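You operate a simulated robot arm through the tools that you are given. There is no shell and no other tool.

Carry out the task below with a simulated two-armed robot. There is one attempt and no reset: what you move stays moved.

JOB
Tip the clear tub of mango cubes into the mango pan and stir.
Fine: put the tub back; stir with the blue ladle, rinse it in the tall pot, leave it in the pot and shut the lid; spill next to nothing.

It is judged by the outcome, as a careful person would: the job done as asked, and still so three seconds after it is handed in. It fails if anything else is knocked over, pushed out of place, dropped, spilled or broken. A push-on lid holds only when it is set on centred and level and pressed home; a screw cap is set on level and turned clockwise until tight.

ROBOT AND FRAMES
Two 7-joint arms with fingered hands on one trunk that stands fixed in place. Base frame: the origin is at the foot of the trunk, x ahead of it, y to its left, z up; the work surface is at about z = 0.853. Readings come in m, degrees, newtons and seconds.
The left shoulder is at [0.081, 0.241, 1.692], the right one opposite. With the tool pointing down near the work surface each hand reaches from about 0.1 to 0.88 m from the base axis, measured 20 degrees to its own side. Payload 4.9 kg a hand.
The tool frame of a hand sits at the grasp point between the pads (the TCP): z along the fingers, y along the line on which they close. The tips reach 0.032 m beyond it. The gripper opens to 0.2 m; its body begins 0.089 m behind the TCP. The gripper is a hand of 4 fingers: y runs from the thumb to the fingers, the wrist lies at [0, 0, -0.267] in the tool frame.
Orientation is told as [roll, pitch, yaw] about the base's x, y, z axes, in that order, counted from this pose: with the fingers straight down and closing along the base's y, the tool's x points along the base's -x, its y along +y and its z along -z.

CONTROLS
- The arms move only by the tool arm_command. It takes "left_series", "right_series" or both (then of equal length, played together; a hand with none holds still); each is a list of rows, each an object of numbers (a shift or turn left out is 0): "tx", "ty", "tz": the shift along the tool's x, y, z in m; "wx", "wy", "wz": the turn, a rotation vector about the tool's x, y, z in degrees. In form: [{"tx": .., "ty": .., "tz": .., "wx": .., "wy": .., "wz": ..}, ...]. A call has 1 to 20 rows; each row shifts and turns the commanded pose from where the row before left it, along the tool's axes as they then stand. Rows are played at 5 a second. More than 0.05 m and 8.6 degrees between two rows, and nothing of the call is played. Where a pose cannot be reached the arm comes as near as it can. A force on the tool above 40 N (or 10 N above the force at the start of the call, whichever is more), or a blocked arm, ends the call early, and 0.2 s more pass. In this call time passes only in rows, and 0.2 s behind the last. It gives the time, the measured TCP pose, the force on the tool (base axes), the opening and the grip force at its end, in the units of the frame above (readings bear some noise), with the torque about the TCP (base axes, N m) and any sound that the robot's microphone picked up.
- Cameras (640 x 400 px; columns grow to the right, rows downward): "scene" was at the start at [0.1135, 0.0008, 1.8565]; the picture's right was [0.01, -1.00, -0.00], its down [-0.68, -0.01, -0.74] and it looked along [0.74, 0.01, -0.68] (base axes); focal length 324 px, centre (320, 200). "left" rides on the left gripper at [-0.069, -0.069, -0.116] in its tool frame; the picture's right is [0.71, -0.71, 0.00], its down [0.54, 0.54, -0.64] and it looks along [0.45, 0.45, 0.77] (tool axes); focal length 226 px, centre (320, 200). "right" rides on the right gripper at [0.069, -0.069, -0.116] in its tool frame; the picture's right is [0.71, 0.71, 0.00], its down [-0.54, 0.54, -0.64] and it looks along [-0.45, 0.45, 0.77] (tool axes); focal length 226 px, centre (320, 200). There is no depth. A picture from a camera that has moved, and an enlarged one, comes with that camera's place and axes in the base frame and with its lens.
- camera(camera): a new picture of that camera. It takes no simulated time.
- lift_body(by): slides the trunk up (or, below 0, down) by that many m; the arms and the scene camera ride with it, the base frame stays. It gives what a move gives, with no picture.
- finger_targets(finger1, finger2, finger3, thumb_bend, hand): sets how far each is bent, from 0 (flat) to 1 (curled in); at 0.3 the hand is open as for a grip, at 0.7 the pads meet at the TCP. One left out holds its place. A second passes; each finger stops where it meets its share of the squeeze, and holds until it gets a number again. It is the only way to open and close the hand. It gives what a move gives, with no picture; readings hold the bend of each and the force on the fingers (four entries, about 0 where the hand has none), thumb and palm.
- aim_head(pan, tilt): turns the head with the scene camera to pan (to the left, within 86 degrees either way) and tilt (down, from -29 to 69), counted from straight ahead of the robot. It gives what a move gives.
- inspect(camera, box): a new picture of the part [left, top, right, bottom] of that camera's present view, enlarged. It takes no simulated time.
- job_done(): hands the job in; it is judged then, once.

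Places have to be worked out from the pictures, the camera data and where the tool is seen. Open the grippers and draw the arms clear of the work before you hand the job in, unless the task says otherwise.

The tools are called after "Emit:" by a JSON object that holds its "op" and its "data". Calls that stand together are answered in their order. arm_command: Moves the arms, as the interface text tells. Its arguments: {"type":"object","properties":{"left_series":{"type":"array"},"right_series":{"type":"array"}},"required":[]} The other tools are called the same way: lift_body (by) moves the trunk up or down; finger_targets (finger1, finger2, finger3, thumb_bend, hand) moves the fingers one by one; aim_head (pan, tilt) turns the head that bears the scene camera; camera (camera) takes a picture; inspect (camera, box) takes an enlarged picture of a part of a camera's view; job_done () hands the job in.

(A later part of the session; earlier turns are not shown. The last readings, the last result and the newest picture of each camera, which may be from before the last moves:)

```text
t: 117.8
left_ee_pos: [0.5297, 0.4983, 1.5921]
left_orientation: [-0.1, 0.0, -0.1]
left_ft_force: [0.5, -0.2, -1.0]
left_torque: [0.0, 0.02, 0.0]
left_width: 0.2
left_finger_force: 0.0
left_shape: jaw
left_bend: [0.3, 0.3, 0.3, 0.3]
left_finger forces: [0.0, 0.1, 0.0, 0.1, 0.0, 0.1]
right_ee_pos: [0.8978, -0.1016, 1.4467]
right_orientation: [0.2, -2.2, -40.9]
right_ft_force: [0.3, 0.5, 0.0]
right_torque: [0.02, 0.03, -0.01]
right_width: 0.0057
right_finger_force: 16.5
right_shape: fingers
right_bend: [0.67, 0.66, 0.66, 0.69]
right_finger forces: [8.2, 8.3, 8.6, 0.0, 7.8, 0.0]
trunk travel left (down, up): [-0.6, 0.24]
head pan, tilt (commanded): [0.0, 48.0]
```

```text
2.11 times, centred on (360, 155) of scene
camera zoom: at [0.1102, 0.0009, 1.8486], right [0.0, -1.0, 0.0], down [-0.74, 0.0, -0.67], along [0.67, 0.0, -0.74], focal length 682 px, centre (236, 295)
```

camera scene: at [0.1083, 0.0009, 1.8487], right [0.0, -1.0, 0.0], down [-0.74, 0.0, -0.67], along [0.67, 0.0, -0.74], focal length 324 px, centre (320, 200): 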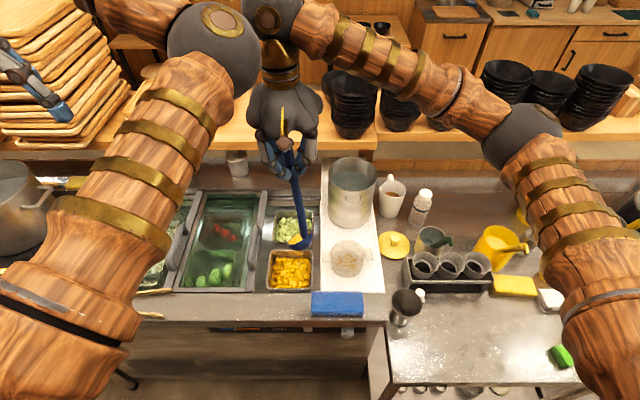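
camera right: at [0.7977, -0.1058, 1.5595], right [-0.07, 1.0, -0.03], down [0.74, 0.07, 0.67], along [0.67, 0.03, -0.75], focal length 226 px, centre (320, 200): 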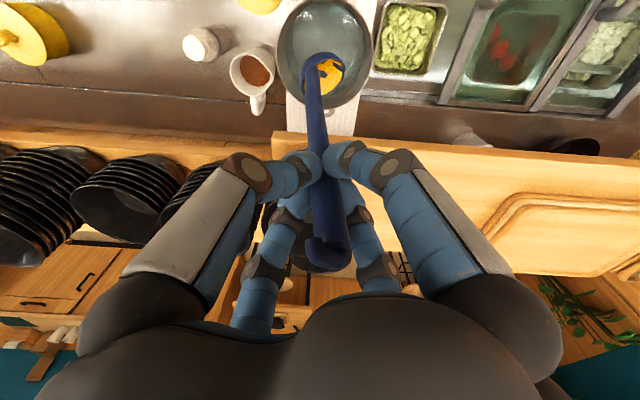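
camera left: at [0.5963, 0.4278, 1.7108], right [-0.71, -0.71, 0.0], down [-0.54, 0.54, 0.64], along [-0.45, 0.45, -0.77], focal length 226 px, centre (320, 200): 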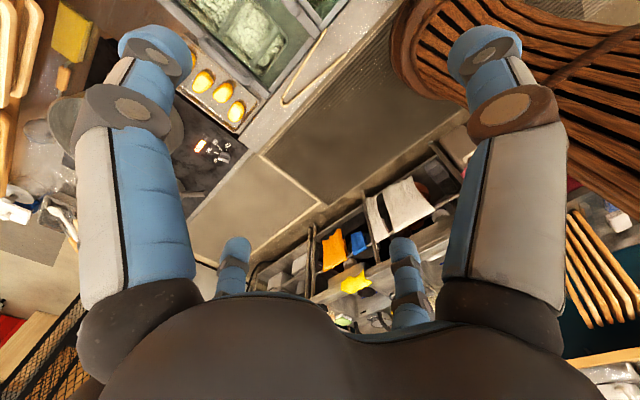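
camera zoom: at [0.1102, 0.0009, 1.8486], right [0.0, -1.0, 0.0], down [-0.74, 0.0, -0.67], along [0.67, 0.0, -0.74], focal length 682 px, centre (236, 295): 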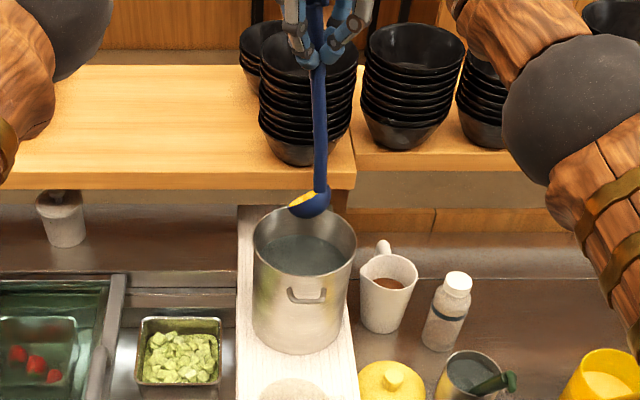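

The bowl is right over the pot's centre. I lower it 21 cm into the water.

Emit:
{"op": "arm_command", "data": {"right_series": [{"tx": 0.0016, "tz": 0.036}, {"tx": 0.0016, "tz": 0.036}, {"tx": 0.0016, "tz": 0.036}, {"tx": 0.0013, "tz": 0.03}, {"tx": 0.0013, "tz": 0.03}, {"tx": 0.0013, "tz": 0.03}, {"tx": 0.0006, "tz": 0.014}]}}

Emit:
{"op": "camera", "data": {"camera": "right"}}

Emit:
{"op": "inspect", "data": {"camera": "right", "box": [230, 20, 420, 190]}}

```text
t: 119.4
left_ee_pos: [0.5278, 0.4952, 1.5927]
left_orientation: [-0.1, 0.0, 0.1]
left_ft_force: [-0.2, 1.2, 0.5]
left_torque: [-0.01, -0.01, -0.01]
left_width: 0.1998
left_finger_force: 0.0
left_shape: jaw
left_bend: [0.3, 0.3, 0.3, 0.3]
left_finger forces: [0.0, 0.0, 0.0, 0.0, 0.0, 0.0]
right_ee_pos: [0.8975, -0.1006, 1.235]
right_orientation: [0.2, -2.3, -40.9]
right_ft_force: [0.0, 0.4, -0.9]
right_torque: [-0.03, -0.03, -0.02]
right_width: 0.0056
right_finger_force: 16.6
right_shape: fingers
right_bend: [0.67, 0.66, 0.66, 0.69]
right_finger forces: [8.1, 8.3, 8.7, 0.0, 7.6, 0.0]
trunk travel left (down, up): [-0.6, 0.24]
head pan, tilt (commanded): [0.0, 48.0]
```

```text
taken
camera right: at [0.7963, -0.1043, 1.3476], right [-0.07, 1.0, -0.03], down [0.74, 0.07, 0.67], along [0.67, 0.03, -0.75], focal length 226 px, centre (320, 200)
```

right: 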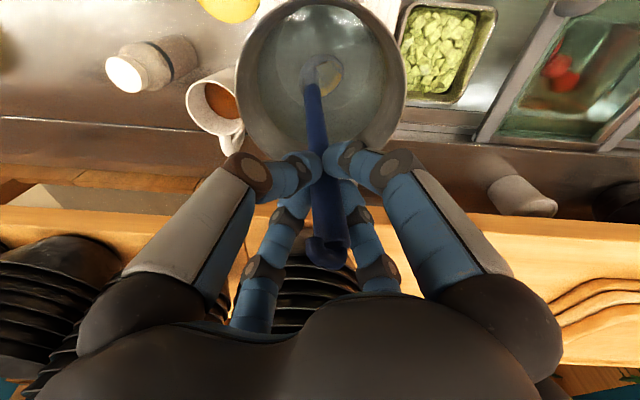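

```text
2.35 times, centred on (325, 105) of right
camera zoom: at [0.7963, -0.1043, 1.3476], right [-0.07, 1.0, -0.03], down [0.74, 0.07, 0.67], along [0.67, 0.03, -0.75], focal length 532 px, centre (308, 424)
```

zoom: 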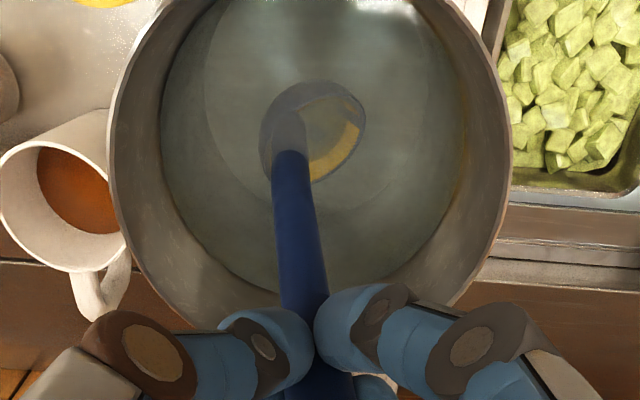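

The bowl is under water and the film is already loosening. I swirl it in circles to rinse.

Emit:
{"op": "arm_command", "data": {"right_series": [{"tx": -0.0095, "ty": 0.0082}, {"tx": -0.0095, "ty": 0.0082}, {"tx": 0.0107, "ty": 0.0073}, {"tx": 0.0129, "ty": 0.001}, {"tx": 0.01165, "ty": -0.0056}, {"tx": 0.0073, "ty": -0.0107}, {"tx": 0.001, "ty": -0.0129}, {"tx": -0.0056, "ty": -0.01165}, {"tx": -0.0107, "ty": -0.0073}, {"tx": -0.0129, "ty": -0.001}, {"tx": -0.01165, "ty": 0.0056}, {"tx": -0.0073, "ty": 0.0107}, {"tx": -0.001, "ty": 0.0129}, {"tx": 0.0056, "ty": 0.01165}]}}

Emit:
{"op": "arm_command", "data": {"right_series": [{"tx": 0.0107, "ty": 0.0073}, {"tx": 0.0129, "ty": 0.001}, {"tx": 0.01165, "ty": -0.0056}, {"tx": 0.0073, "ty": -0.0107}, {"tx": 0.001, "ty": -0.0129}, {"tx": -0.0056, "ty": -0.01165}, {"tx": -0.0107, "ty": -0.0073}, {"tx": -0.0129, "ty": -0.001}, {"tx": -0.01165, "ty": 0.0056}, {"tx": -0.0073, "ty": 0.0107}, {"tx": -0.001, "ty": 0.0129}, {"tx": 0.0056, "ty": 0.01165}, {"tx": 0.019, "ty": -0.0164}]}}

Emit:
{"op": "inspect", "data": {"camera": "right", "box": [230, 20, 420, 190]}}

```text
t: 122.4
left_ee_pos: [0.5273, 0.497, 1.5933]
left_orientation: [0.0, 0.0, 0.0]
left_ft_force: [-0.7, 0.3, 0.5]
left_torque: [0.03, -0.01, 0.01]
left_width: 0.1997
left_finger_force: 0.1
left_shape: jaw
left_bend: [0.3, 0.3, 0.3, 0.3]
left_finger forces: [0.0, 0.0, 0.1, 0.0, 0.1, 0.0]
right_ee_pos: [0.9222, -0.1008, 1.2351]
right_orientation: [0.2, -2.4, -40.9]
right_ft_force: [0.9, 0.6, -1.1]
right_torque: [-0.01, -0.02, 0.02]
right_width: 0.0055
right_finger_force: 16.1
right_shape: fingers
right_bend: [0.67, 0.66, 0.66, 0.69]
right_finger forces: [7.9, 8.4, 8.7, 0.0, 7.7, 0.0]
trunk travel left (down, up): [-0.6, 0.24]
head pan, tilt (commanded): [0.0, 48.0]
```

```text
t: 125.2
left_ee_pos: [0.5258, 0.4953, 1.5947]
left_orientation: [0.0, -0.1, 0.1]
left_ft_force: [0.9, 0.0, 0.3]
left_torque: [0.0, -0.01, 0.02]
left_width: 0.1999
left_finger_force: 0.0
left_shape: jaw
left_bend: [0.3, 0.3, 0.3, 0.3]
left_finger forces: [0.1, 0.0, 0.0, 0.0, 0.1, 0.0]
right_ee_pos: [0.8958, -0.1016, 1.2345]
right_orientation: [0.2, -2.3, -41.0]
right_ft_force: [0.3, -0.2, -0.1]
right_torque: [-0.02, -0.05, 0.0]
right_width: 0.0056
right_finger_force: 16.5
right_shape: fingers
right_bend: [0.67, 0.66, 0.66, 0.69]
right_finger forces: [8.0, 8.2, 8.9, 0.0, 7.6, 0.1]
trunk travel left (down, up): [-0.6, 0.24]
head pan, tilt (commanded): [0.0, 48.0]
```

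```text
2.35 times, centred on (325, 105) of right
camera zoom: at [0.7962, -0.1059, 1.3482], right [-0.07, 1.0, -0.02], down [0.74, 0.07, 0.67], along [0.67, 0.03, -0.74], focal length 532 px, centre (308, 424)
```

zoom: 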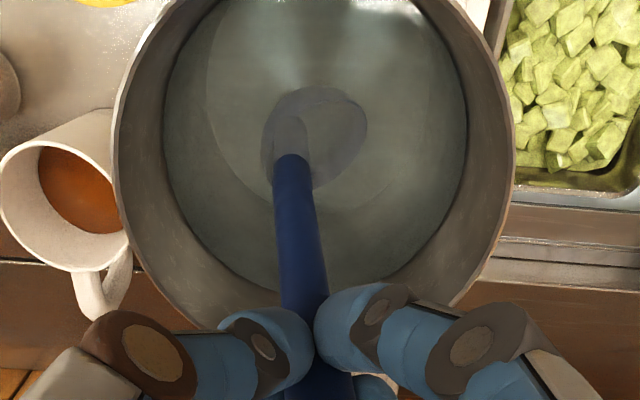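

The ladle is rinsed clean. I now lean it back onto the front rim as it stood, rotating about the bowl while lowering slightly.

Emit:
{"op": "arm_command", "data": {"right_series": [{"tx": 0.0202, "ty": -0.019, "tz": 0.007, "wx": -5.3, "wy": -3.98, "wz": -0.43}, {"tx": 0.0209, "ty": -0.0195, "tz": 0.0039, "wx": -5.3, "wy": -3.98, "wz": -0.43}, {"tx": 0.0214, "ty": -0.0198, "tz": 0.0006, "wx": -5.3, "wy": -3.98, "wz": -0.43}]}}

Emit:
{"op": "camera", "data": {"camera": "right"}}

Emit:
{"op": "inspect", "data": {"camera": "scene", "box": [290, 110, 430, 250]}}

```text
t: 126.0
left_ee_pos: [0.5251, 0.4958, 1.5942]
left_orientation: [0.0, -0.1, 0.0]
left_ft_force: [-0.1, 0.0, 0.8]
left_torque: [0.01, -0.07, -0.02]
left_width: 0.2
left_finger_force: 0.0
left_shape: jaw
left_bend: [0.3, 0.3, 0.3, 0.3]
left_finger forces: [0.0, 0.0, 0.0, 0.0, 0.0, 0.1]
right_ee_pos: [0.8119, -0.1055, 1.2122]
right_orientation: [16.4, -14.4, -41.4]
right_ft_force: [0.2, 0.2, -0.5]
right_torque: [-0.02, -0.01, 0.0]
right_width: 0.0055
right_finger_force: 16.4
right_shape: fingers
right_bend: [0.67, 0.66, 0.66, 0.69]
right_finger forces: [8.3, 8.1, 8.9, 0.0, 7.5, 0.0]
trunk travel left (down, up): [-0.6, 0.24]
head pan, tilt (commanded): [0.0, 48.0]
```

```text
taken
camera right: at [0.6798, -0.1198, 1.2844], right [-0.1, 0.99, 0.02], down [0.47, 0.03, 0.88], along [0.87, 0.1, -0.47], focal length 226 px, centre (320, 200)
```

right: 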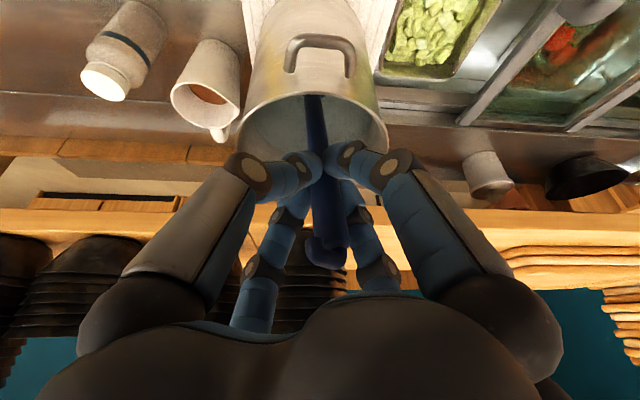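

```text
2.86 times, centred on (360, 180) of scene
camera zoom: at [0.1067, -0.0009, 1.849], right [0.0, -1.0, 0.0], down [-0.74, 0.0, -0.67], along [0.67, 0.0, -0.74], focal length 926 px, centre (206, 257)
```

zoom: 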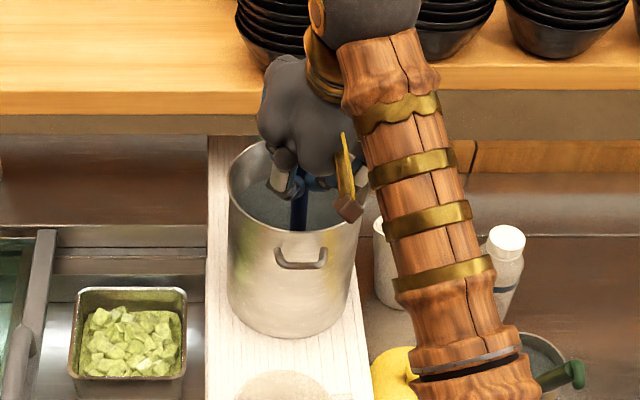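

Emit:
{"op": "arm_command", "data": {"right_series": [{"tx": 0.022, "ty": -0.02, "tz": -0.0027, "wx": -5.3, "wy": -3.98, "wz": -0.43}, {"ty": -0.0008, "tz": 0.01}]}}

Emit:
{"op": "camera", "data": {"camera": "right"}}

Emit:
{"op": "inspect", "data": {"camera": "right", "box": [220, 50, 420, 280]}}

```text
t: 126.6
left_ee_pos: [0.5264, 0.495, 1.594]
left_orientation: [0.0, -0.1, 0.0]
left_ft_force: [-0.2, 0.4, 0.0]
left_torque: [0.03, -0.04, 0.0]
left_width: 0.1998
left_finger_force: 0.0
left_shape: jaw
left_bend: [0.3, 0.3, 0.3, 0.3]
left_finger forces: [0.0, 0.0, 0.0, 0.0, 0.0, 0.1]
right_ee_pos: [0.7881, -0.1075, 1.1939]
right_orientation: [21.8, -18.2, -42.3]
right_ft_force: [0.1, 0.5, -1.0]
right_torque: [-0.02, 0.09, 0.01]
right_width: 0.0053
right_finger_force: 16.9
right_shape: fingers
right_bend: [0.67, 0.66, 0.66, 0.69]
right_finger forces: [8.6, 8.1, 8.9, 0.1, 7.6, 0.1]
trunk travel left (down, up): [-0.6, 0.24]
head pan, tilt (commanded): [0.0, 48.0]
```

```text
taken
camera right: at [0.6492, -0.1242, 1.2509], right [-0.12, 0.99, 0.03], down [0.37, 0.02, 0.93], along [0.92, 0.12, -0.37], focal length 226 px, centre (320, 200)
```

right: 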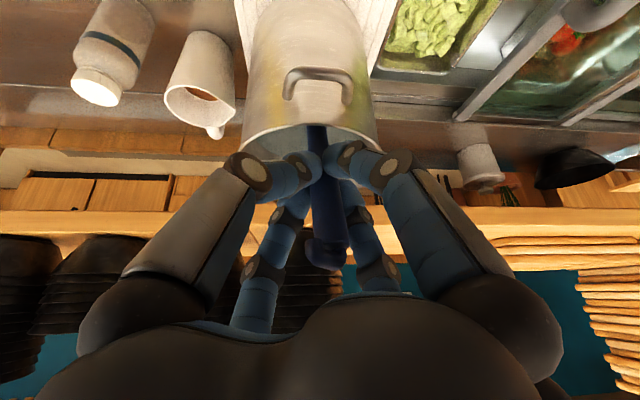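

```text
1.74 times, centred on (320, 165) of right
camera zoom: at [0.6492, -0.1242, 1.2509], right [-0.12, 0.99, 0.03], down [0.37, 0.02, 0.93], along [0.92, 0.12, -0.37], focal length 393 px, centre (320, 261)
```

zoom: 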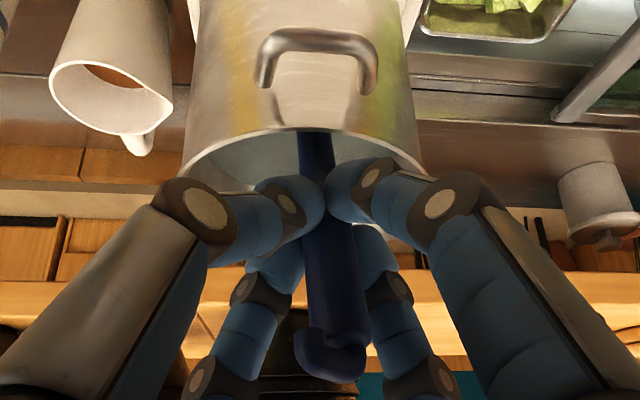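

Nearly there; I lower along the shaft another 1.2 cm to rest the bowl on the bottom.

Emit:
{"op": "arm_command", "data": {"right_series": [{"ty": -0.0004, "tz": 0.005}, {"ty": -0.0004, "tz": 0.005}]}}

```text
t: 127.2
left_ee_pos: [0.5249, 0.4946, 1.593]
left_orientation: [0.0, -0.1, 0.0]
left_ft_force: [-0.2, -0.1, -0.8]
left_torque: [-0.01, -0.01, 0.0]
left_width: 0.1997
left_finger_force: 0.1
left_shape: jaw
left_bend: [0.3, 0.3, 0.3, 0.3]
left_finger forces: [0.0, 0.0, 0.0, 0.0, 0.0, 0.1]
right_ee_pos: [0.7912, -0.1056, 1.1859]
right_orientation: [22.0, -18.3, -42.3]
right_ft_force: [-2.7, -0.6, 5.3]
right_torque: [0.0, -0.06, -0.02]
right_width: 0.0055
right_finger_force: 17.7
right_shape: fingers
right_bend: [0.67, 0.66, 0.66, 0.69]
right_finger forces: [8.4, 9.3, 10.2, 0.1, 8.5, 0.0]
trunk travel left (down, up): [-0.6, 0.24]
head pan, tilt (commanded): [0.0, 48.0]
```

The bowl rests on the bottom (5 N). I open the fingers slowly.

Emit:
{"op": "finger_targets", "data": {"hand": "right", "finger1": 0.6, "finger2": 0.6, "finger3": 0.6, "thumb_bend": 0.6}}

Emit:
{"op": "inspect", "data": {"camera": "right", "box": [220, 50, 420, 280]}}

```text
t: 128.2
left_ee_pos: [0.5285, 0.4964, 1.5928]
left_orientation: [-0.1, 0.0, 0.1]
left_ft_force: [0.2, 0.4, 0.2]
left_torque: [0.0, 0.02, 0.01]
left_width: 0.1997
left_finger_force: 0.1
left_shape: jaw
left_bend: [0.3, 0.3, 0.3, 0.3]
left_finger forces: [0.0, 0.0, 0.0, 0.0, 0.0, 0.0]
right_ee_pos: [0.7936, -0.1059, 1.1835]
right_orientation: [21.8, -18.2, -42.3]
right_ft_force: [-0.7, 0.5, -0.2]
right_torque: [0.04, 0.0, -0.04]
right_width: 0.0326
right_finger_force: 0.0
right_shape: fingers
right_bend: [0.6, 0.6, 0.6, 0.6]
right_finger forces: [0.1, 0.1, 0.1, 0.1, 0.3, 0.0]
trunk travel left (down, up): [-0.6, 0.24]
head pan, tilt (commanded): [0.0, 48.0]
```

```text
1.74 times, centred on (320, 165) of right
camera zoom: at [0.6553, -0.1235, 1.2407], right [-0.12, 0.99, 0.03], down [0.37, 0.02, 0.93], along [0.92, 0.12, -0.37], focal length 393 px, centre (320, 261)
```

zoom: 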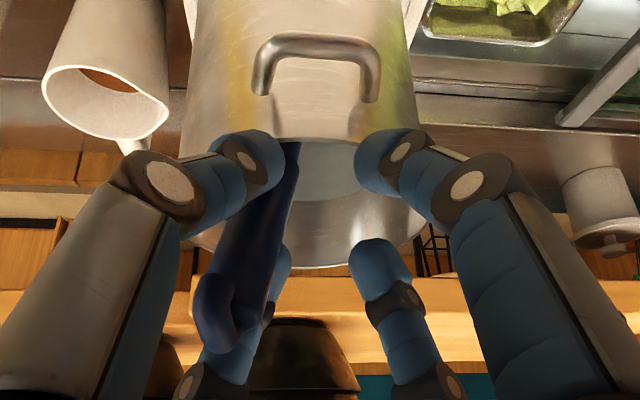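

The handle leans toward the -y side on release. I open a bit more and watch where it settles.

Emit:
{"op": "finger_targets", "data": {"hand": "right", "finger1": 0.4, "finger2": 0.4, "finger3": 0.5, "thumb_bend": 0.5}}

Emit:
{"op": "camera", "data": {"camera": "right"}}

Emit:
{"op": "inspect", "data": {"camera": "scene", "box": [290, 110, 430, 250]}}

```text
t: 129.2
left_ee_pos: [0.5272, 0.4965, 1.5932]
left_orientation: [0.1, 0.0, 0.1]
left_ft_force: [-1.1, 0.4, -0.6]
left_torque: [0.01, 0.04, 0.01]
left_width: 0.2001
left_finger_force: 0.0
left_shape: jaw
left_bend: [0.3, 0.3, 0.3, 0.3]
left_finger forces: [0.0, 0.1, 0.0, 0.0, 0.0, 0.0]
right_ee_pos: [0.7927, -0.1073, 1.1836]
right_orientation: [21.7, -18.2, -42.3]
right_ft_force: [0.7, -0.1, 0.3]
right_torque: [-0.01, 0.03, 0.01]
right_width: 0.0884
right_finger_force: 0.2
right_shape: fingers
right_bend: [0.4, 0.4, 0.5, 0.5]
right_finger forces: [0.1, 0.0, 0.1, 0.0, 0.0, 0.0]
trunk travel left (down, up): [-0.6, 0.24]
head pan, tilt (commanded): [0.0, 48.0]
```

```text
taken
camera right: at [0.6546, -0.1236, 1.2411], right [-0.12, 0.99, 0.03], down [0.37, 0.02, 0.93], along [0.92, 0.12, -0.37], focal length 226 px, centre (320, 200)
```

right: 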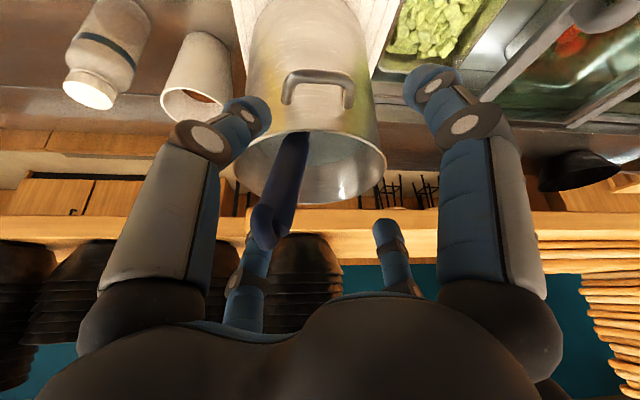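

```text
2.86 times, centred on (360, 180) of scene
camera zoom: at [0.1088, 0.0, 1.8488], right [0.0, -1.0, 0.0], down [-0.74, 0.0, -0.67], along [0.67, 0.0, -0.74], focal length 926 px, centre (206, 257)
```

zoom: 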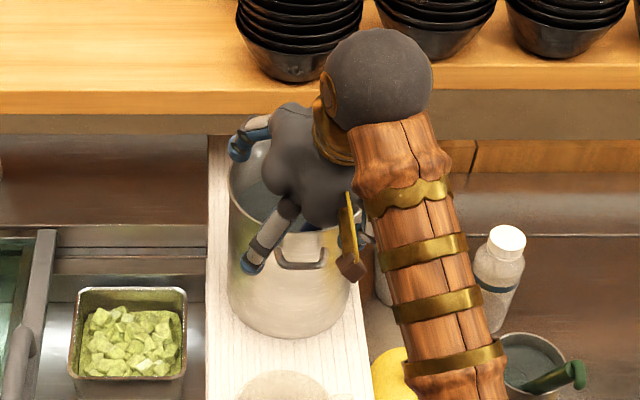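

The ladle now rests on its own against the rim. I open fully and withdraw along the tool axis.

Emit:
{"op": "finger_targets", "data": {"hand": "right", "finger1": 0.3, "finger2": 0.3, "finger3": 0.3, "thumb_bend": 0.3}}

Emit:
{"op": "inspect", "data": {"camera": "right", "box": [200, 80, 440, 280]}}

```text
t: 130.2
left_ee_pos: [0.5269, 0.4957, 1.5933]
left_orientation: [-0.1, 0.0, 0.1]
left_ft_force: [0.8, -0.3, 0.0]
left_torque: [0.02, 0.01, 0.0]
left_width: 0.1999
left_finger_force: 0.1
left_shape: jaw
left_bend: [0.3, 0.3, 0.3, 0.3]
left_finger forces: [0.1, 0.0, 0.1, 0.0, 0.0, 0.1]
right_ee_pos: [0.794, -0.1059, 1.1841]
right_orientation: [21.9, -18.3, -42.3]
right_ft_force: [0.9, 0.2, -0.4]
right_torque: [0.0, 0.03, 0.01]
right_width: 0.1397
right_finger_force: 0.1
right_shape: fingers
right_bend: [0.3, 0.3, 0.3, 0.3]
right_finger forces: [0.0, 0.0, 0.0, 0.0, 0.0, 0.0]
trunk travel left (down, up): [-0.6, 0.24]
head pan, tilt (commanded): [0.0, 48.0]
```

```text
2.00 times, centred on (320, 180) of right
camera zoom: at [0.6548, -0.1236, 1.241], right [-0.12, 0.99, 0.03], down [0.37, 0.02, 0.93], along [0.92, 0.12, -0.37], focal length 452 px, centre (320, 240)
```

zoom: 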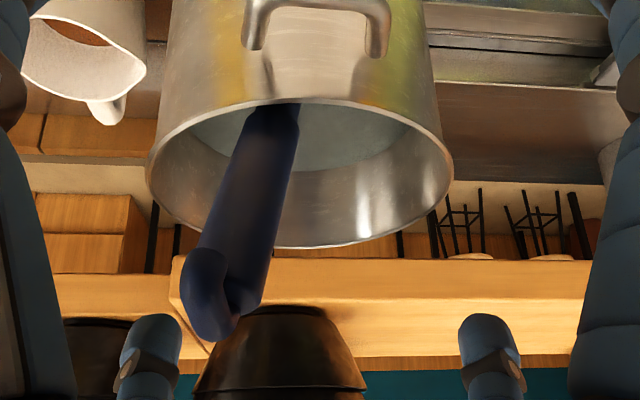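

Emit:
{"op": "arm_command", "data": {"right_series": [{"tz": -0.025}, {"tz": -0.03}, {"tz": -0.035}, {"tz": -0.04}, {"tz": -0.04}]}}

Emit:
{"op": "camera", "data": {"camera": "right"}}

Emit:
{"op": "inspect", "data": {"camera": "scene", "box": [290, 110, 430, 250]}}

```text
t: 131.4
left_ee_pos: [0.5279, 0.4982, 1.5917]
left_orientation: [-0.1, 0.0, 0.1]
left_ft_force: [0.3, 0.6, -1.6]
left_torque: [-0.15, 0.04, 0.01]
left_width: 0.2001
left_finger_force: 0.1
left_shape: jaw
left_bend: [0.3, 0.3, 0.3, 0.3]
left_finger forces: [0.0, 0.0, 0.1, 0.1, 0.0, 0.0]
right_ee_pos: [0.7136, -0.1151, 1.3336]
right_orientation: [21.9, -18.0, -42.2]
right_ft_force: [2.1, -10.4, -0.3]
right_torque: [0.88, 0.16, 0.5]
right_width: 0.1404
right_finger_force: 0.1
right_shape: fingers
right_bend: [0.3, 0.3, 0.3, 0.3]
right_finger forces: [0.0, 0.0, 0.0, 0.0, 0.1, 0.0]
trunk travel left (down, up): [-0.6, 0.24]
head pan, tilt (commanded): [0.0, 48.0]
```

```text
taken
camera right: at [0.5752, -0.1331, 1.3912], right [-0.12, 0.99, 0.03], down [0.38, 0.02, 0.93], along [0.92, 0.12, -0.37], focal length 226 px, centre (320, 200)
```

right: 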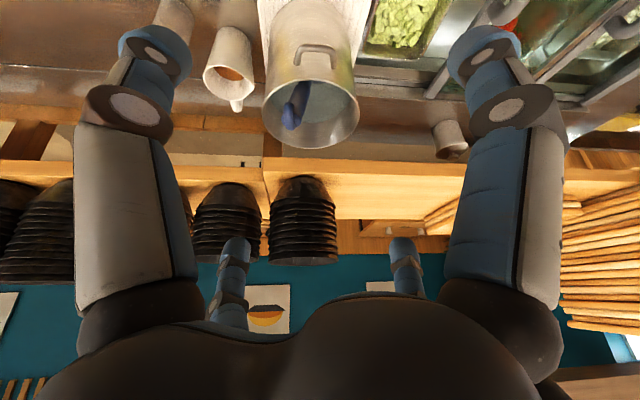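

```text
2.86 times, centred on (360, 180) of scene
camera zoom: at [0.109, 0.0022, 1.8483], right [0.0, -1.0, 0.0], down [-0.74, 0.0, -0.67], along [0.67, 0.0, -0.74], focal length 926 px, centre (206, 257)
```

zoom: 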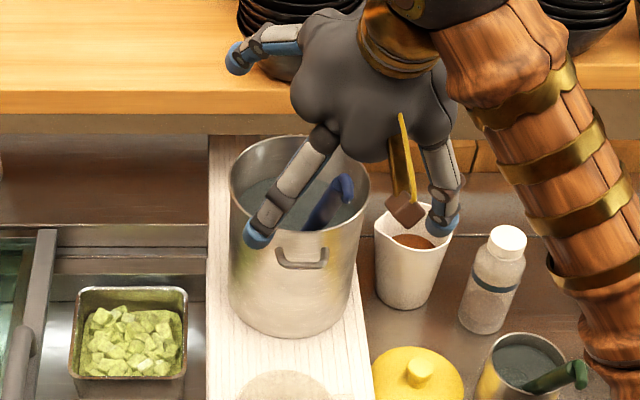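

The ladle stands in the pot leaning on the rim. The right hand reads an odd 10 N sideways force, so I take a still reading and a full picture.

Emit:
{"op": "arm_command", "data": {"right_series": [{"tx": 0}, {"tx": 0}]}}

Emit:
{"op": "camera", "data": {"camera": "scene"}}

```text
t: 132.0
left_ee_pos: [0.5272, 0.4987, 1.5923]
left_orientation: [-0.1, 0.0, 0.1]
left_ft_force: [-0.1, -0.1, -0.2]
left_torque: [0.01, 0.03, -0.01]
left_width: 0.1997
left_finger_force: 0.1
left_shape: jaw
left_bend: [0.3, 0.3, 0.3, 0.3]
left_finger forces: [0.1, 0.0, 0.1, 0.0, 0.0, 0.1]
right_ee_pos: [0.7146, -0.1172, 1.3327]
right_orientation: [21.7, -18.3, -42.2]
right_ft_force: [-1.2, 0.6, 1.0]
right_torque: [-0.03, 0.01, 0.01]
right_width: 0.14
right_finger_force: 0.0
right_shape: fingers
right_bend: [0.3, 0.3, 0.3, 0.3]
right_finger forces: [0.0, 0.0, 0.1, 0.0, 0.1, 0.0]
trunk travel left (down, up): [-0.6, 0.24]
head pan, tilt (commanded): [0.0, 48.0]
```

```text
taken
camera scene: at [0.1091, 0.0027, 1.8487], right [0.0, -1.0, 0.0], down [-0.74, 0.0, -0.67], along [0.67, 0.0, -0.74], focal length 324 px, centre (320, 200)
```

scene: 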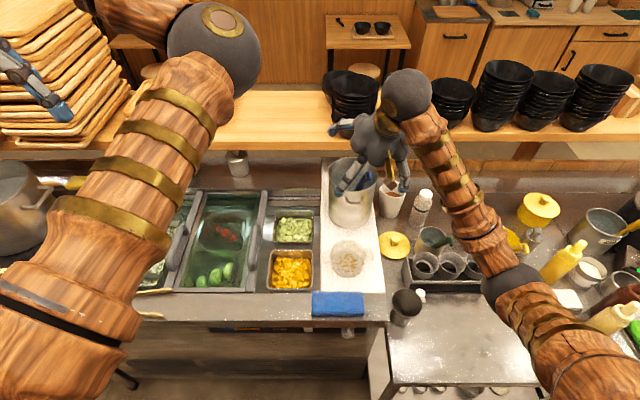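

That was only a passing jolt; all is calm. I withdraw the right hand up and to the right, then study the sliding lid.

Emit:
{"op": "arm_command", "data": {"right_series": [{"tx": -0.01, "ty": -0.0377, "tz": -0.0255}, {"tx": -0.01, "ty": -0.0377, "tz": -0.0255}, {"tx": -0.01, "ty": -0.0377, "tz": -0.0255}, {"tx": -0.01, "ty": -0.0377, "tz": -0.0255}]}}

Emit:
{"op": "inspect", "data": {"camera": "scene", "box": [150, 170, 400, 330]}}

Emit:
{"op": "inspect", "data": {"camera": "scene", "box": [230, 190, 340, 310]}}

Emit:
{"op": "inspect", "data": {"camera": "scene", "box": [310, 130, 400, 240]}}

```text
t: 133.0
left_ee_pos: [0.5255, 0.4933, 1.5947]
left_orientation: [0.2, 0.0, 0.1]
left_ft_force: [0.6, -0.7, 0.8]
left_torque: [0.03, -0.05, -0.05]
left_width: 0.1997
left_finger_force: 0.0
left_shape: jaw
left_bend: [0.3, 0.3, 0.3, 0.3]
left_finger forces: [0.0, 0.0, 0.0, 0.0, 0.1, 0.1]
right_ee_pos: [0.613, -0.2705, 1.3836]
right_orientation: [21.9, -18.1, -42.2]
right_ft_force: [0.4, 1.3, -0.5]
right_torque: [0.03, -0.01, 0.02]
right_width: 0.1401
right_finger_force: 0.0
right_shape: fingers
right_bend: [0.3, 0.3, 0.3, 0.3]
right_finger forces: [0.1, 0.0, 0.0, 0.0, 0.0, 0.0]
trunk travel left (down, up): [-0.6, 0.24]
head pan, tilt (commanded): [0.0, 48.0]
```

```text
2.50 times, centred on (275, 250) of scene
camera zoom: at [0.107, -0.0027, 1.8488], right [0.0, -1.0, 0.0], down [-0.74, 0.0, -0.67], along [0.67, 0.0, -0.74], focal length 810 px, centre (432, 75)
```

zoom: 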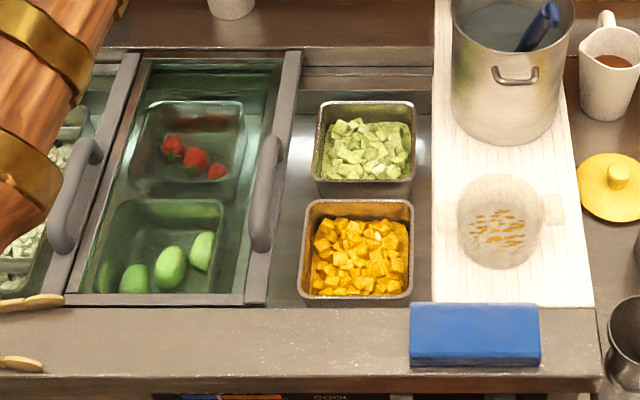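

```text
3.33 times, centred on (285, 250) of scene
camera zoom: at [0.107, -0.0027, 1.8488], right [0.0, -1.0, 0.0], down [-0.74, 0.0, -0.67], along [0.67, 0.0, -0.74], focal length 1080 px, centre (437, 33)
```

zoom: 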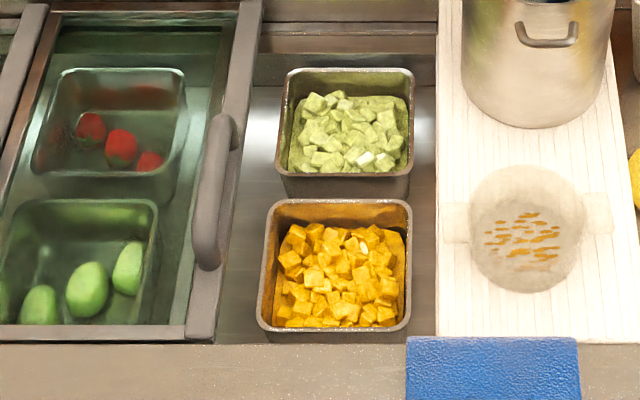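

```text
3.64 times, centred on (355, 185) of scene
camera zoom: at [0.107, -0.0027, 1.8488], right [0.0, -1.0, 0.0], down [-0.74, 0.0, -0.67], along [0.67, 0.0, -0.74], focal length 1178 px, centre (193, 254)
```

zoom: 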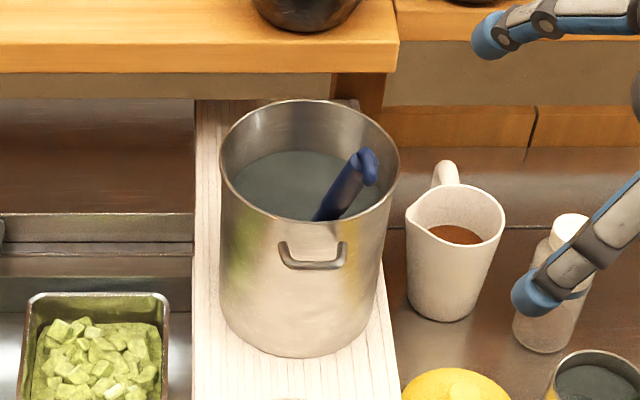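

The ladle rests in the pot and the counter is clean. To measure the lid's handle I bring the right hand's camera to a spot facing it from the front right.

Emit:
{"op": "arm_command", "data": {"right_series": [{"wx": 5.18, "wy": 4.6}, {"wx": 5.18, "wy": 4.6}, {"wx": 5.18, "wy": 4.6}, {"wx": 5.18, "wy": 4.6}, {"wz": -7}, {"wz": -7}, {"wz": -7}, {"wz": -7}, {"wz": -7}, {"wz": -7}, {"tx": 0.0266, "ty": 0.03, "tz": 0.022}, {"tx": 0.0266, "ty": 0.03, "tz": 0.022}, {"tx": 0.0266, "ty": 0.03, "tz": 0.022}, {"tx": 0.0266, "ty": 0.03, "tz": 0.022}, {"tx": 0.0266, "ty": 0.03, "tz": 0.022}]}}

Emit:
{"op": "camera", "data": {"camera": "right"}}

Emit:
{"op": "inspect", "data": {"camera": "right", "box": [230, 80, 450, 280]}}

```text
t: 136.2
left_ee_pos: [0.5267, 0.4977, 1.5936]
left_orientation: [0.0, 0.0, 0.0]
left_ft_force: [-0.3, -0.2, -0.1]
left_torque: [-0.04, 0.04, 0.01]
left_width: 0.1997
left_finger_force: 0.2
left_shape: jaw
left_bend: [0.3, 0.3, 0.3, 0.3]
left_finger forces: [0.0, 0.0, 0.0, 0.1, 0.0, 0.0]
right_ee_pos: [0.4742, -0.1251, 1.2717]
right_orientation: [0.0, -0.4, 3.2]
right_ft_force: [-0.5, 0.5, -0.2]
right_torque: [-0.03, 0.02, 0.02]
right_width: 0.1404
right_finger_force: 0.0
right_shape: fingers
right_bend: [0.3, 0.3, 0.3, 0.3]
right_finger forces: [0.1, 0.0, 0.1, 0.1, 0.0, 0.1]
trunk travel left (down, up): [-0.6, 0.24]
head pan, tilt (commanded): [0.0, 48.0]
```

```text
taken
camera right: at [0.4083, -0.1972, 1.3887], right [-0.75, 0.67, 0.0], down [0.51, 0.57, 0.65], along [0.43, 0.48, -0.76], focal length 226 px, centre (320, 200)
```

right: 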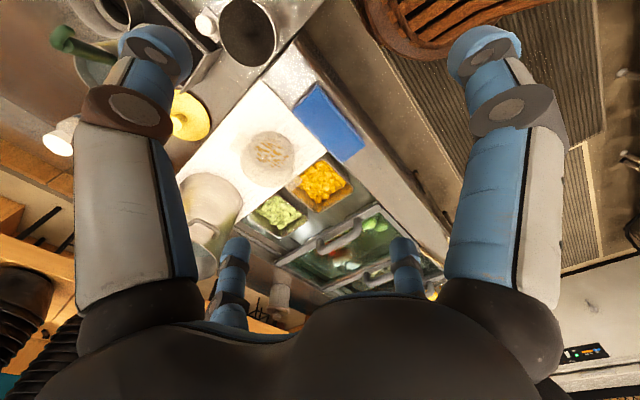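

```text
2.00 times, centred on (340, 180) of right
camera zoom: at [0.4083, -0.1972, 1.3887], right [-0.75, 0.67, 0.0], down [0.51, 0.57, 0.65], along [0.43, 0.48, -0.76], focal length 452 px, centre (280, 240)
```

zoom: 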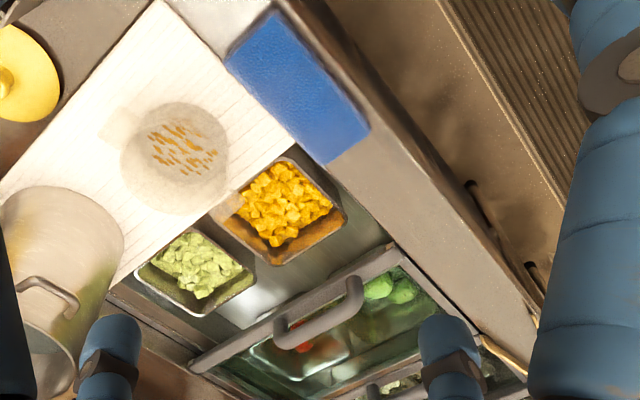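

Emit:
{"op": "inspect", "data": {"camera": "right", "box": [270, 180, 420, 290]}}

Emit:
{"op": "inspect", "data": {"camera": "scene", "box": [180, 180, 340, 300]}}

```text
3.64 times, centred on (345, 235) of right
camera zoom: at [0.4083, -0.1972, 1.3887], right [-0.75, 0.67, 0.0], down [0.51, 0.57, 0.65], along [0.43, 0.48, -0.76], focal length 822 px, centre (229, 73)
```

zoom: 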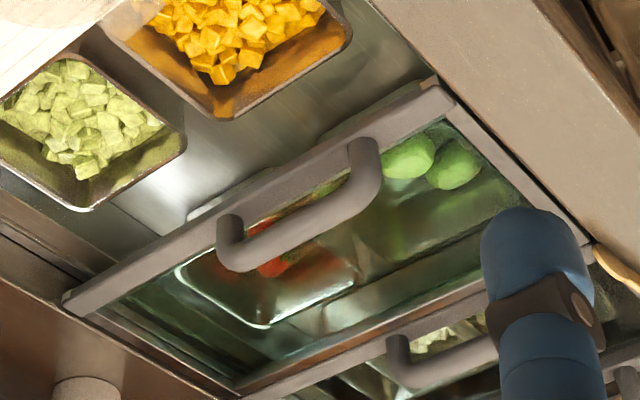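

```text
3.33 times, centred on (260, 240) of scene
camera zoom: at [0.1086, 0.0018, 1.8489], right [0.0, -1.0, 0.0], down [-0.74, 0.0, -0.67], along [0.67, 0.0, -0.74], focal length 1080 px, centre (520, 67)
```

zoom: 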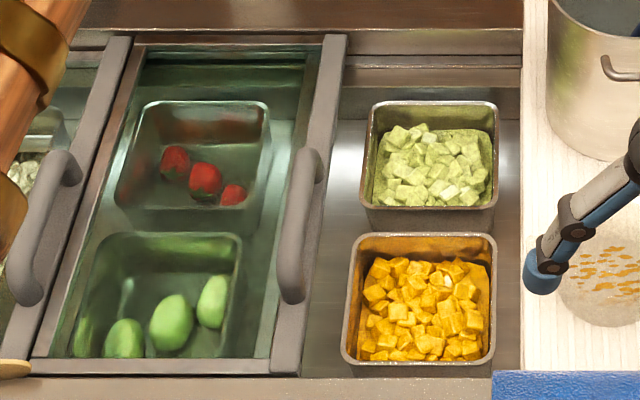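

I need to see how the lids are arranged, so I pan the head left and look at the rail's left part.

Emit:
{"op": "aim_head", "data": {"pan": 18, "tilt": 52}}

Emit:
{"op": "camera", "data": {"camera": "scene"}}

```text
t: 137.0
left_ee_pos: [0.5269, 0.496, 1.5943]
left_orientation: [-0.1, 0.0, 0.1]
left_ft_force: [0.1, -0.9, -0.5]
left_torque: [0.01, 0.01, 0.01]
left_width: 0.1998
left_finger_force: 0.1
left_shape: jaw
left_bend: [0.3, 0.3, 0.3, 0.3]
left_finger forces: [0.0, 0.1, 0.0, 0.1, 0.1, 0.0]
right_ee_pos: [0.4748, -0.127, 1.2723]
right_orientation: [0.2, -0.4, 3.3]
right_ft_force: [-0.2, -0.2, -0.2]
right_torque: [0.03, 0.01, 0.0]
right_width: 0.1398
right_finger_force: 0.0
right_shape: fingers
right_bend: [0.3, 0.3, 0.3, 0.3]
right_finger forces: [0.1, 0.0, 0.1, 0.0, 0.0, 0.1]
trunk travel left (down, up): [-0.6, 0.24]
head pan, tilt (commanded): [18.0, 52.0]
```

```text
taken
camera scene: at [0.1016, 0.0234, 1.8434], right [0.31, -0.95, 0.0], down [-0.75, -0.24, -0.62], along [0.59, 0.19, -0.79], focal length 324 px, centre (320, 200)
```

scene: 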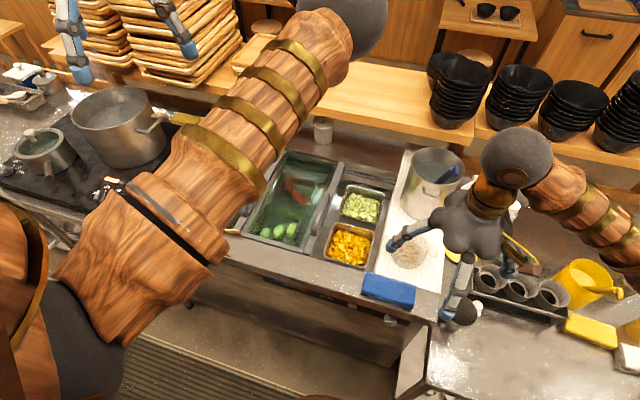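

Emit:
{"op": "arm_command", "data": {"left_series": [{"tx": -0.0178, "ty": -0.0146, "tz": 0.0343}, {"tx": -0.0178, "ty": -0.0146, "tz": 0.0343}, {"tx": -0.0178, "ty": -0.0146, "tz": 0.0343}, {"tx": -0.0178, "ty": -0.0146, "tz": 0.0343}, {"tx": -0.0178, "ty": -0.0146, "tz": 0.0343}, {"tx": -0.0178, "ty": -0.0146, "tz": 0.0343}, {"tx": -0.0178, "ty": -0.0146, "tz": 0.0343}, {"tx": -0.0178, "ty": -0.0146, "tz": 0.0343}, {"tx": -0.0178, "ty": -0.0146, "tz": 0.0343}, {"tx": -0.0178, "ty": -0.0146, "tz": 0.0343}]}}

Emit:
{"op": "camera", "data": {"camera": "scene"}}

Emit:
{"op": "camera", "data": {"camera": "left"}}

```text
t: 139.2
left_ee_pos: [0.7054, 0.3499, 1.2506]
left_orientation: [0.0, 0.1, 0.0]
left_ft_force: [0.4, -0.4, -0.1]
left_torque: [-0.03, 0.02, 0.02]
left_width: 0.1998
left_finger_force: 0.0
left_shape: jaw
left_bend: [0.3, 0.3, 0.3, 0.3]
left_finger forces: [0.0, 0.0, 0.1, 0.0, 0.1, 0.0]
right_ee_pos: [0.4747, -0.126, 1.2719]
right_orientation: [0.1, -0.3, 3.3]
right_ft_force: [-0.5, -0.1, 0.1]
right_torque: [-0.02, 0.02, 0.0]
right_width: 0.1403
right_finger_force: 0.1
right_shape: fingers
right_bend: [0.3, 0.3, 0.3, 0.3]
right_finger forces: [0.0, 0.1, 0.1, 0.0, 0.0, 0.1]
trunk travel left (down, up): [-0.6, 0.24]
head pan, tilt (commanded): [18.0, 52.0]
```

```text
taken
camera scene: at [0.1026, 0.0234, 1.8434], right [0.31, -0.95, 0.0], down [-0.75, -0.24, -0.61], along [0.58, 0.19, -0.79], focal length 324 px, centre (320, 200)
```

scene: 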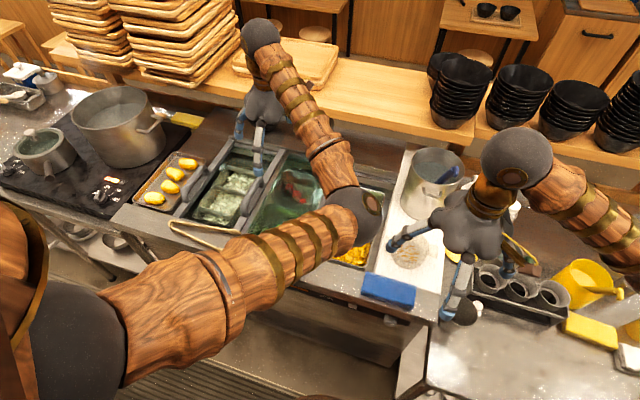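

```text
taken
camera left: at [0.7761, 0.2823, 1.3664], right [-0.71, -0.71, 0.0], down [-0.54, 0.54, 0.64], along [-0.45, 0.45, -0.77], focal length 226 px, centre (320, 200)
```

left: 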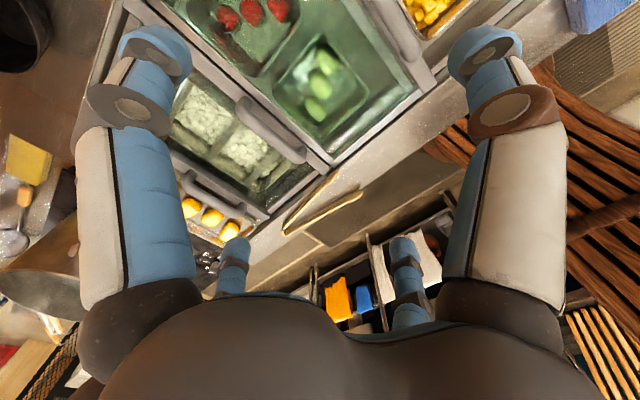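

The left camera now shows the rail lids. I enlarge it.

Emit:
{"op": "inspect", "data": {"camera": "left", "box": [150, 0, 460, 260]}}

Emit:
{"op": "inspect", "data": {"camera": "scene", "box": [130, 120, 330, 260]}}

```text
1.54 times, centred on (305, 130) of left
camera zoom: at [0.7761, 0.2823, 1.3664], right [-0.71, -0.71, 0.0], down [-0.54, 0.54, 0.64], along [-0.45, 0.45, -0.77], focal length 348 px, centre (343, 308)
```

zoom: 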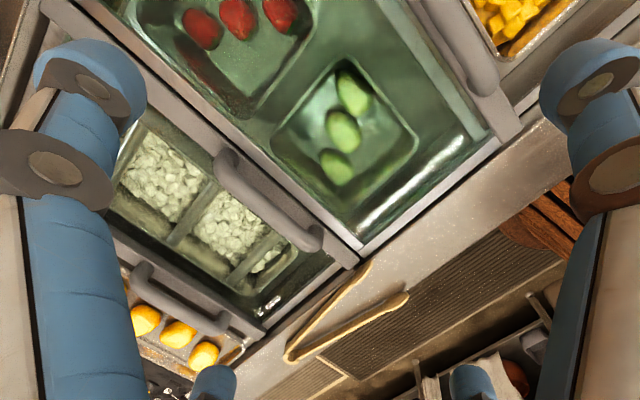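

```text
2.86 times, centred on (230, 190) of scene
camera zoom: at [0.1026, 0.0234, 1.8434], right [0.31, -0.95, 0.0], down [-0.75, -0.24, -0.61], along [0.58, 0.19, -0.79], focal length 926 px, centre (577, 229)
```

zoom: 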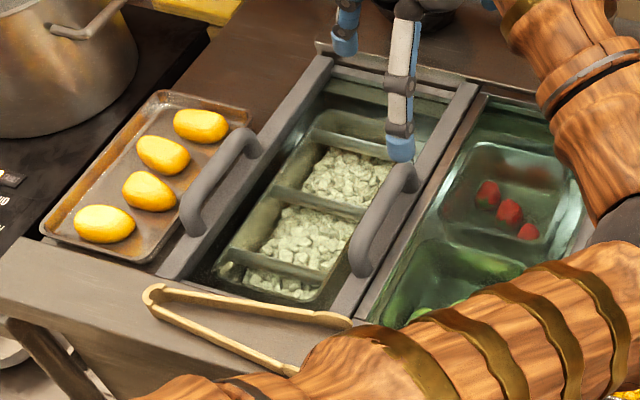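

Now it is clear: the open section's own glass lid has been slid left over the neighbour, and its handle bar stands at about x 0.635–0.767, y 0.216, z 0.965 (bar top 0.935). I close the left hand into a blunt tip to push that handle to the right, and move the right hand clear.

Emit:
{"op": "finger_targets", "data": {"hand": "left", "finger1": 0.7, "finger2": 0.7, "finger3": 0.7, "thumb_bend": 0.7}}

Emit:
{"op": "arm_command", "data": {"right_series": [{"ty": -0.04, "tx": 0.01}, {"ty": -0.04, "tx": 0.01}, {"ty": -0.04, "tx": 0.01}, {"ty": -0.04, "tx": 0.01}], "left_series": [{"tz": 0.04}, {"tz": 0.04}, {"tz": 0.04}, {"tz": 0.03}]}}

Emit:
{"op": "camera", "data": {"camera": "left"}}

Emit:
{"op": "aim_head", "data": {"pan": 5, "tilt": 50}}

Emit:
{"op": "camera", "data": {"camera": "scene"}}

```text
t: 140.2
left_ee_pos: [0.7056, 0.3489, 1.2504]
left_orientation: [0.0, 0.0, -0.1]
left_ft_force: [0.4, -0.9, 0.0]
left_torque: [-0.01, 0.0, -0.02]
left_width: 0.0021
left_finger_force: 0.0
left_shape: fingers
left_bend: [0.69, 0.69, 0.69, 0.69]
left_finger forces: [0.0, 0.1, 0.1, 0.0, 0.1, 0.1]
right_ee_pos: [0.4743, -0.1254, 1.272]
right_orientation: [0.1, -0.3, 3.3]
right_ft_force: [-0.7, 0.7, -0.4]
right_torque: [0.02, 0.03, -0.01]
right_width: 0.1402
right_finger_force: 0.0
right_shape: fingers
right_bend: [0.3, 0.3, 0.3, 0.3]
right_finger forces: [0.1, 0.0, 0.0, 0.0, 0.0, 0.0]
trunk travel left (down, up): [-0.6, 0.24]
head pan, tilt (commanded): [18.0, 52.0]
```

```text
t: 141.2
left_ee_pos: [0.7053, 0.3498, 1.1016]
left_orientation: [0.1, -0.1, 0.1]
left_ft_force: [-0.1, -1.1, 0.3]
left_torque: [-0.01, -0.03, 0.03]
left_width: 0.0022
left_finger_force: 0.1
left_shape: fingers
left_bend: [0.69, 0.69, 0.69, 0.69]
left_finger forces: [0.1, 0.0, 0.0, 0.0, 0.0, 0.0]
right_ee_pos: [0.4404, -0.289, 1.272]
right_orientation: [0.2, -0.4, 3.4]
right_ft_force: [0.5, -1.0, -0.1]
right_torque: [0.02, -0.04, -0.02]
right_width: 0.1403
right_finger_force: 0.0
right_shape: fingers
right_bend: [0.3, 0.3, 0.3, 0.3]
right_finger forces: [0.0, 0.0, 0.0, 0.0, 0.0, 0.0]
trunk travel left (down, up): [-0.6, 0.24]
head pan, tilt (commanded): [18.0, 52.0]
```

```text
taken
camera left: at [0.7731, 0.2823, 1.2187], right [-0.71, -0.71, 0.0], down [-0.54, 0.54, 0.64], along [-0.45, 0.45, -0.77], focal length 226 px, centre (320, 200)
```

left: 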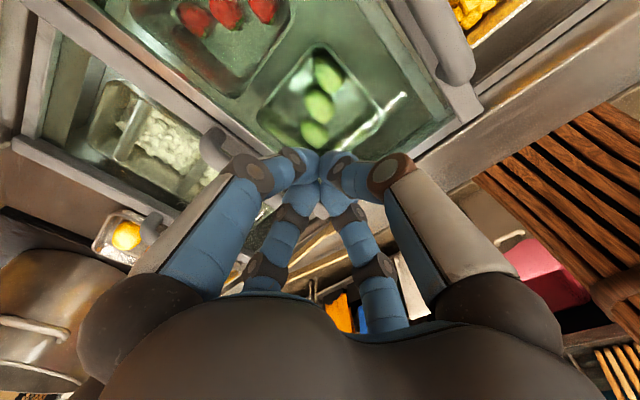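

```text
t: 142.0
left_ee_pos: [0.7059, 0.3497, 1.1005]
left_orientation: [0.0, 0.0, 0.1]
left_ft_force: [-1.0, 0.0, -0.2]
left_torque: [0.05, 0.0, -0.03]
left_width: 0.0021
left_finger_force: 0.1
left_shape: fingers
left_bend: [0.69, 0.69, 0.69, 0.69]
left_finger forces: [0.0, 0.0, 0.1, 0.0, 0.0, 0.0]
right_ee_pos: [0.4421, -0.2896, 1.2717]
right_orientation: [0.1, -0.4, 3.4]
right_ft_force: [-0.2, 0.0, -0.2]
right_torque: [-0.05, 0.03, 0.02]
right_width: 0.1401
right_finger_force: 0.2
right_shape: fingers
right_bend: [0.3, 0.3, 0.3, 0.3]
right_finger forces: [0.0, 0.1, 0.0, 0.0, 0.1, 0.0]
trunk travel left (down, up): [-0.6, 0.24]
head pan, tilt (commanded): [5.0, 50.0]
```

```text
taken
camera scene: at [0.1064, 0.0062, 1.8461], right [0.09, -1.0, 0.0], down [-0.76, -0.07, -0.64], along [0.64, 0.06, -0.77], focal length 324 px, centre (320, 200)
```

scene: 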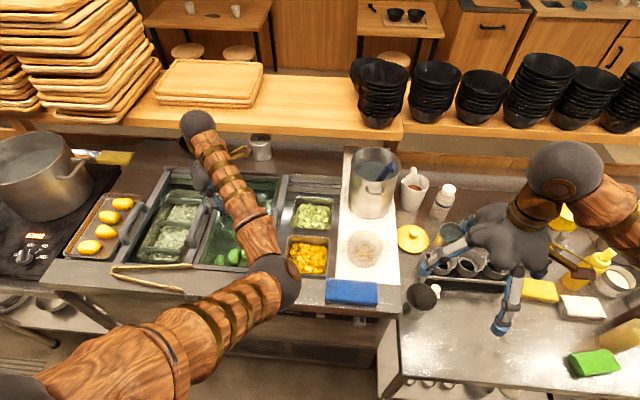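

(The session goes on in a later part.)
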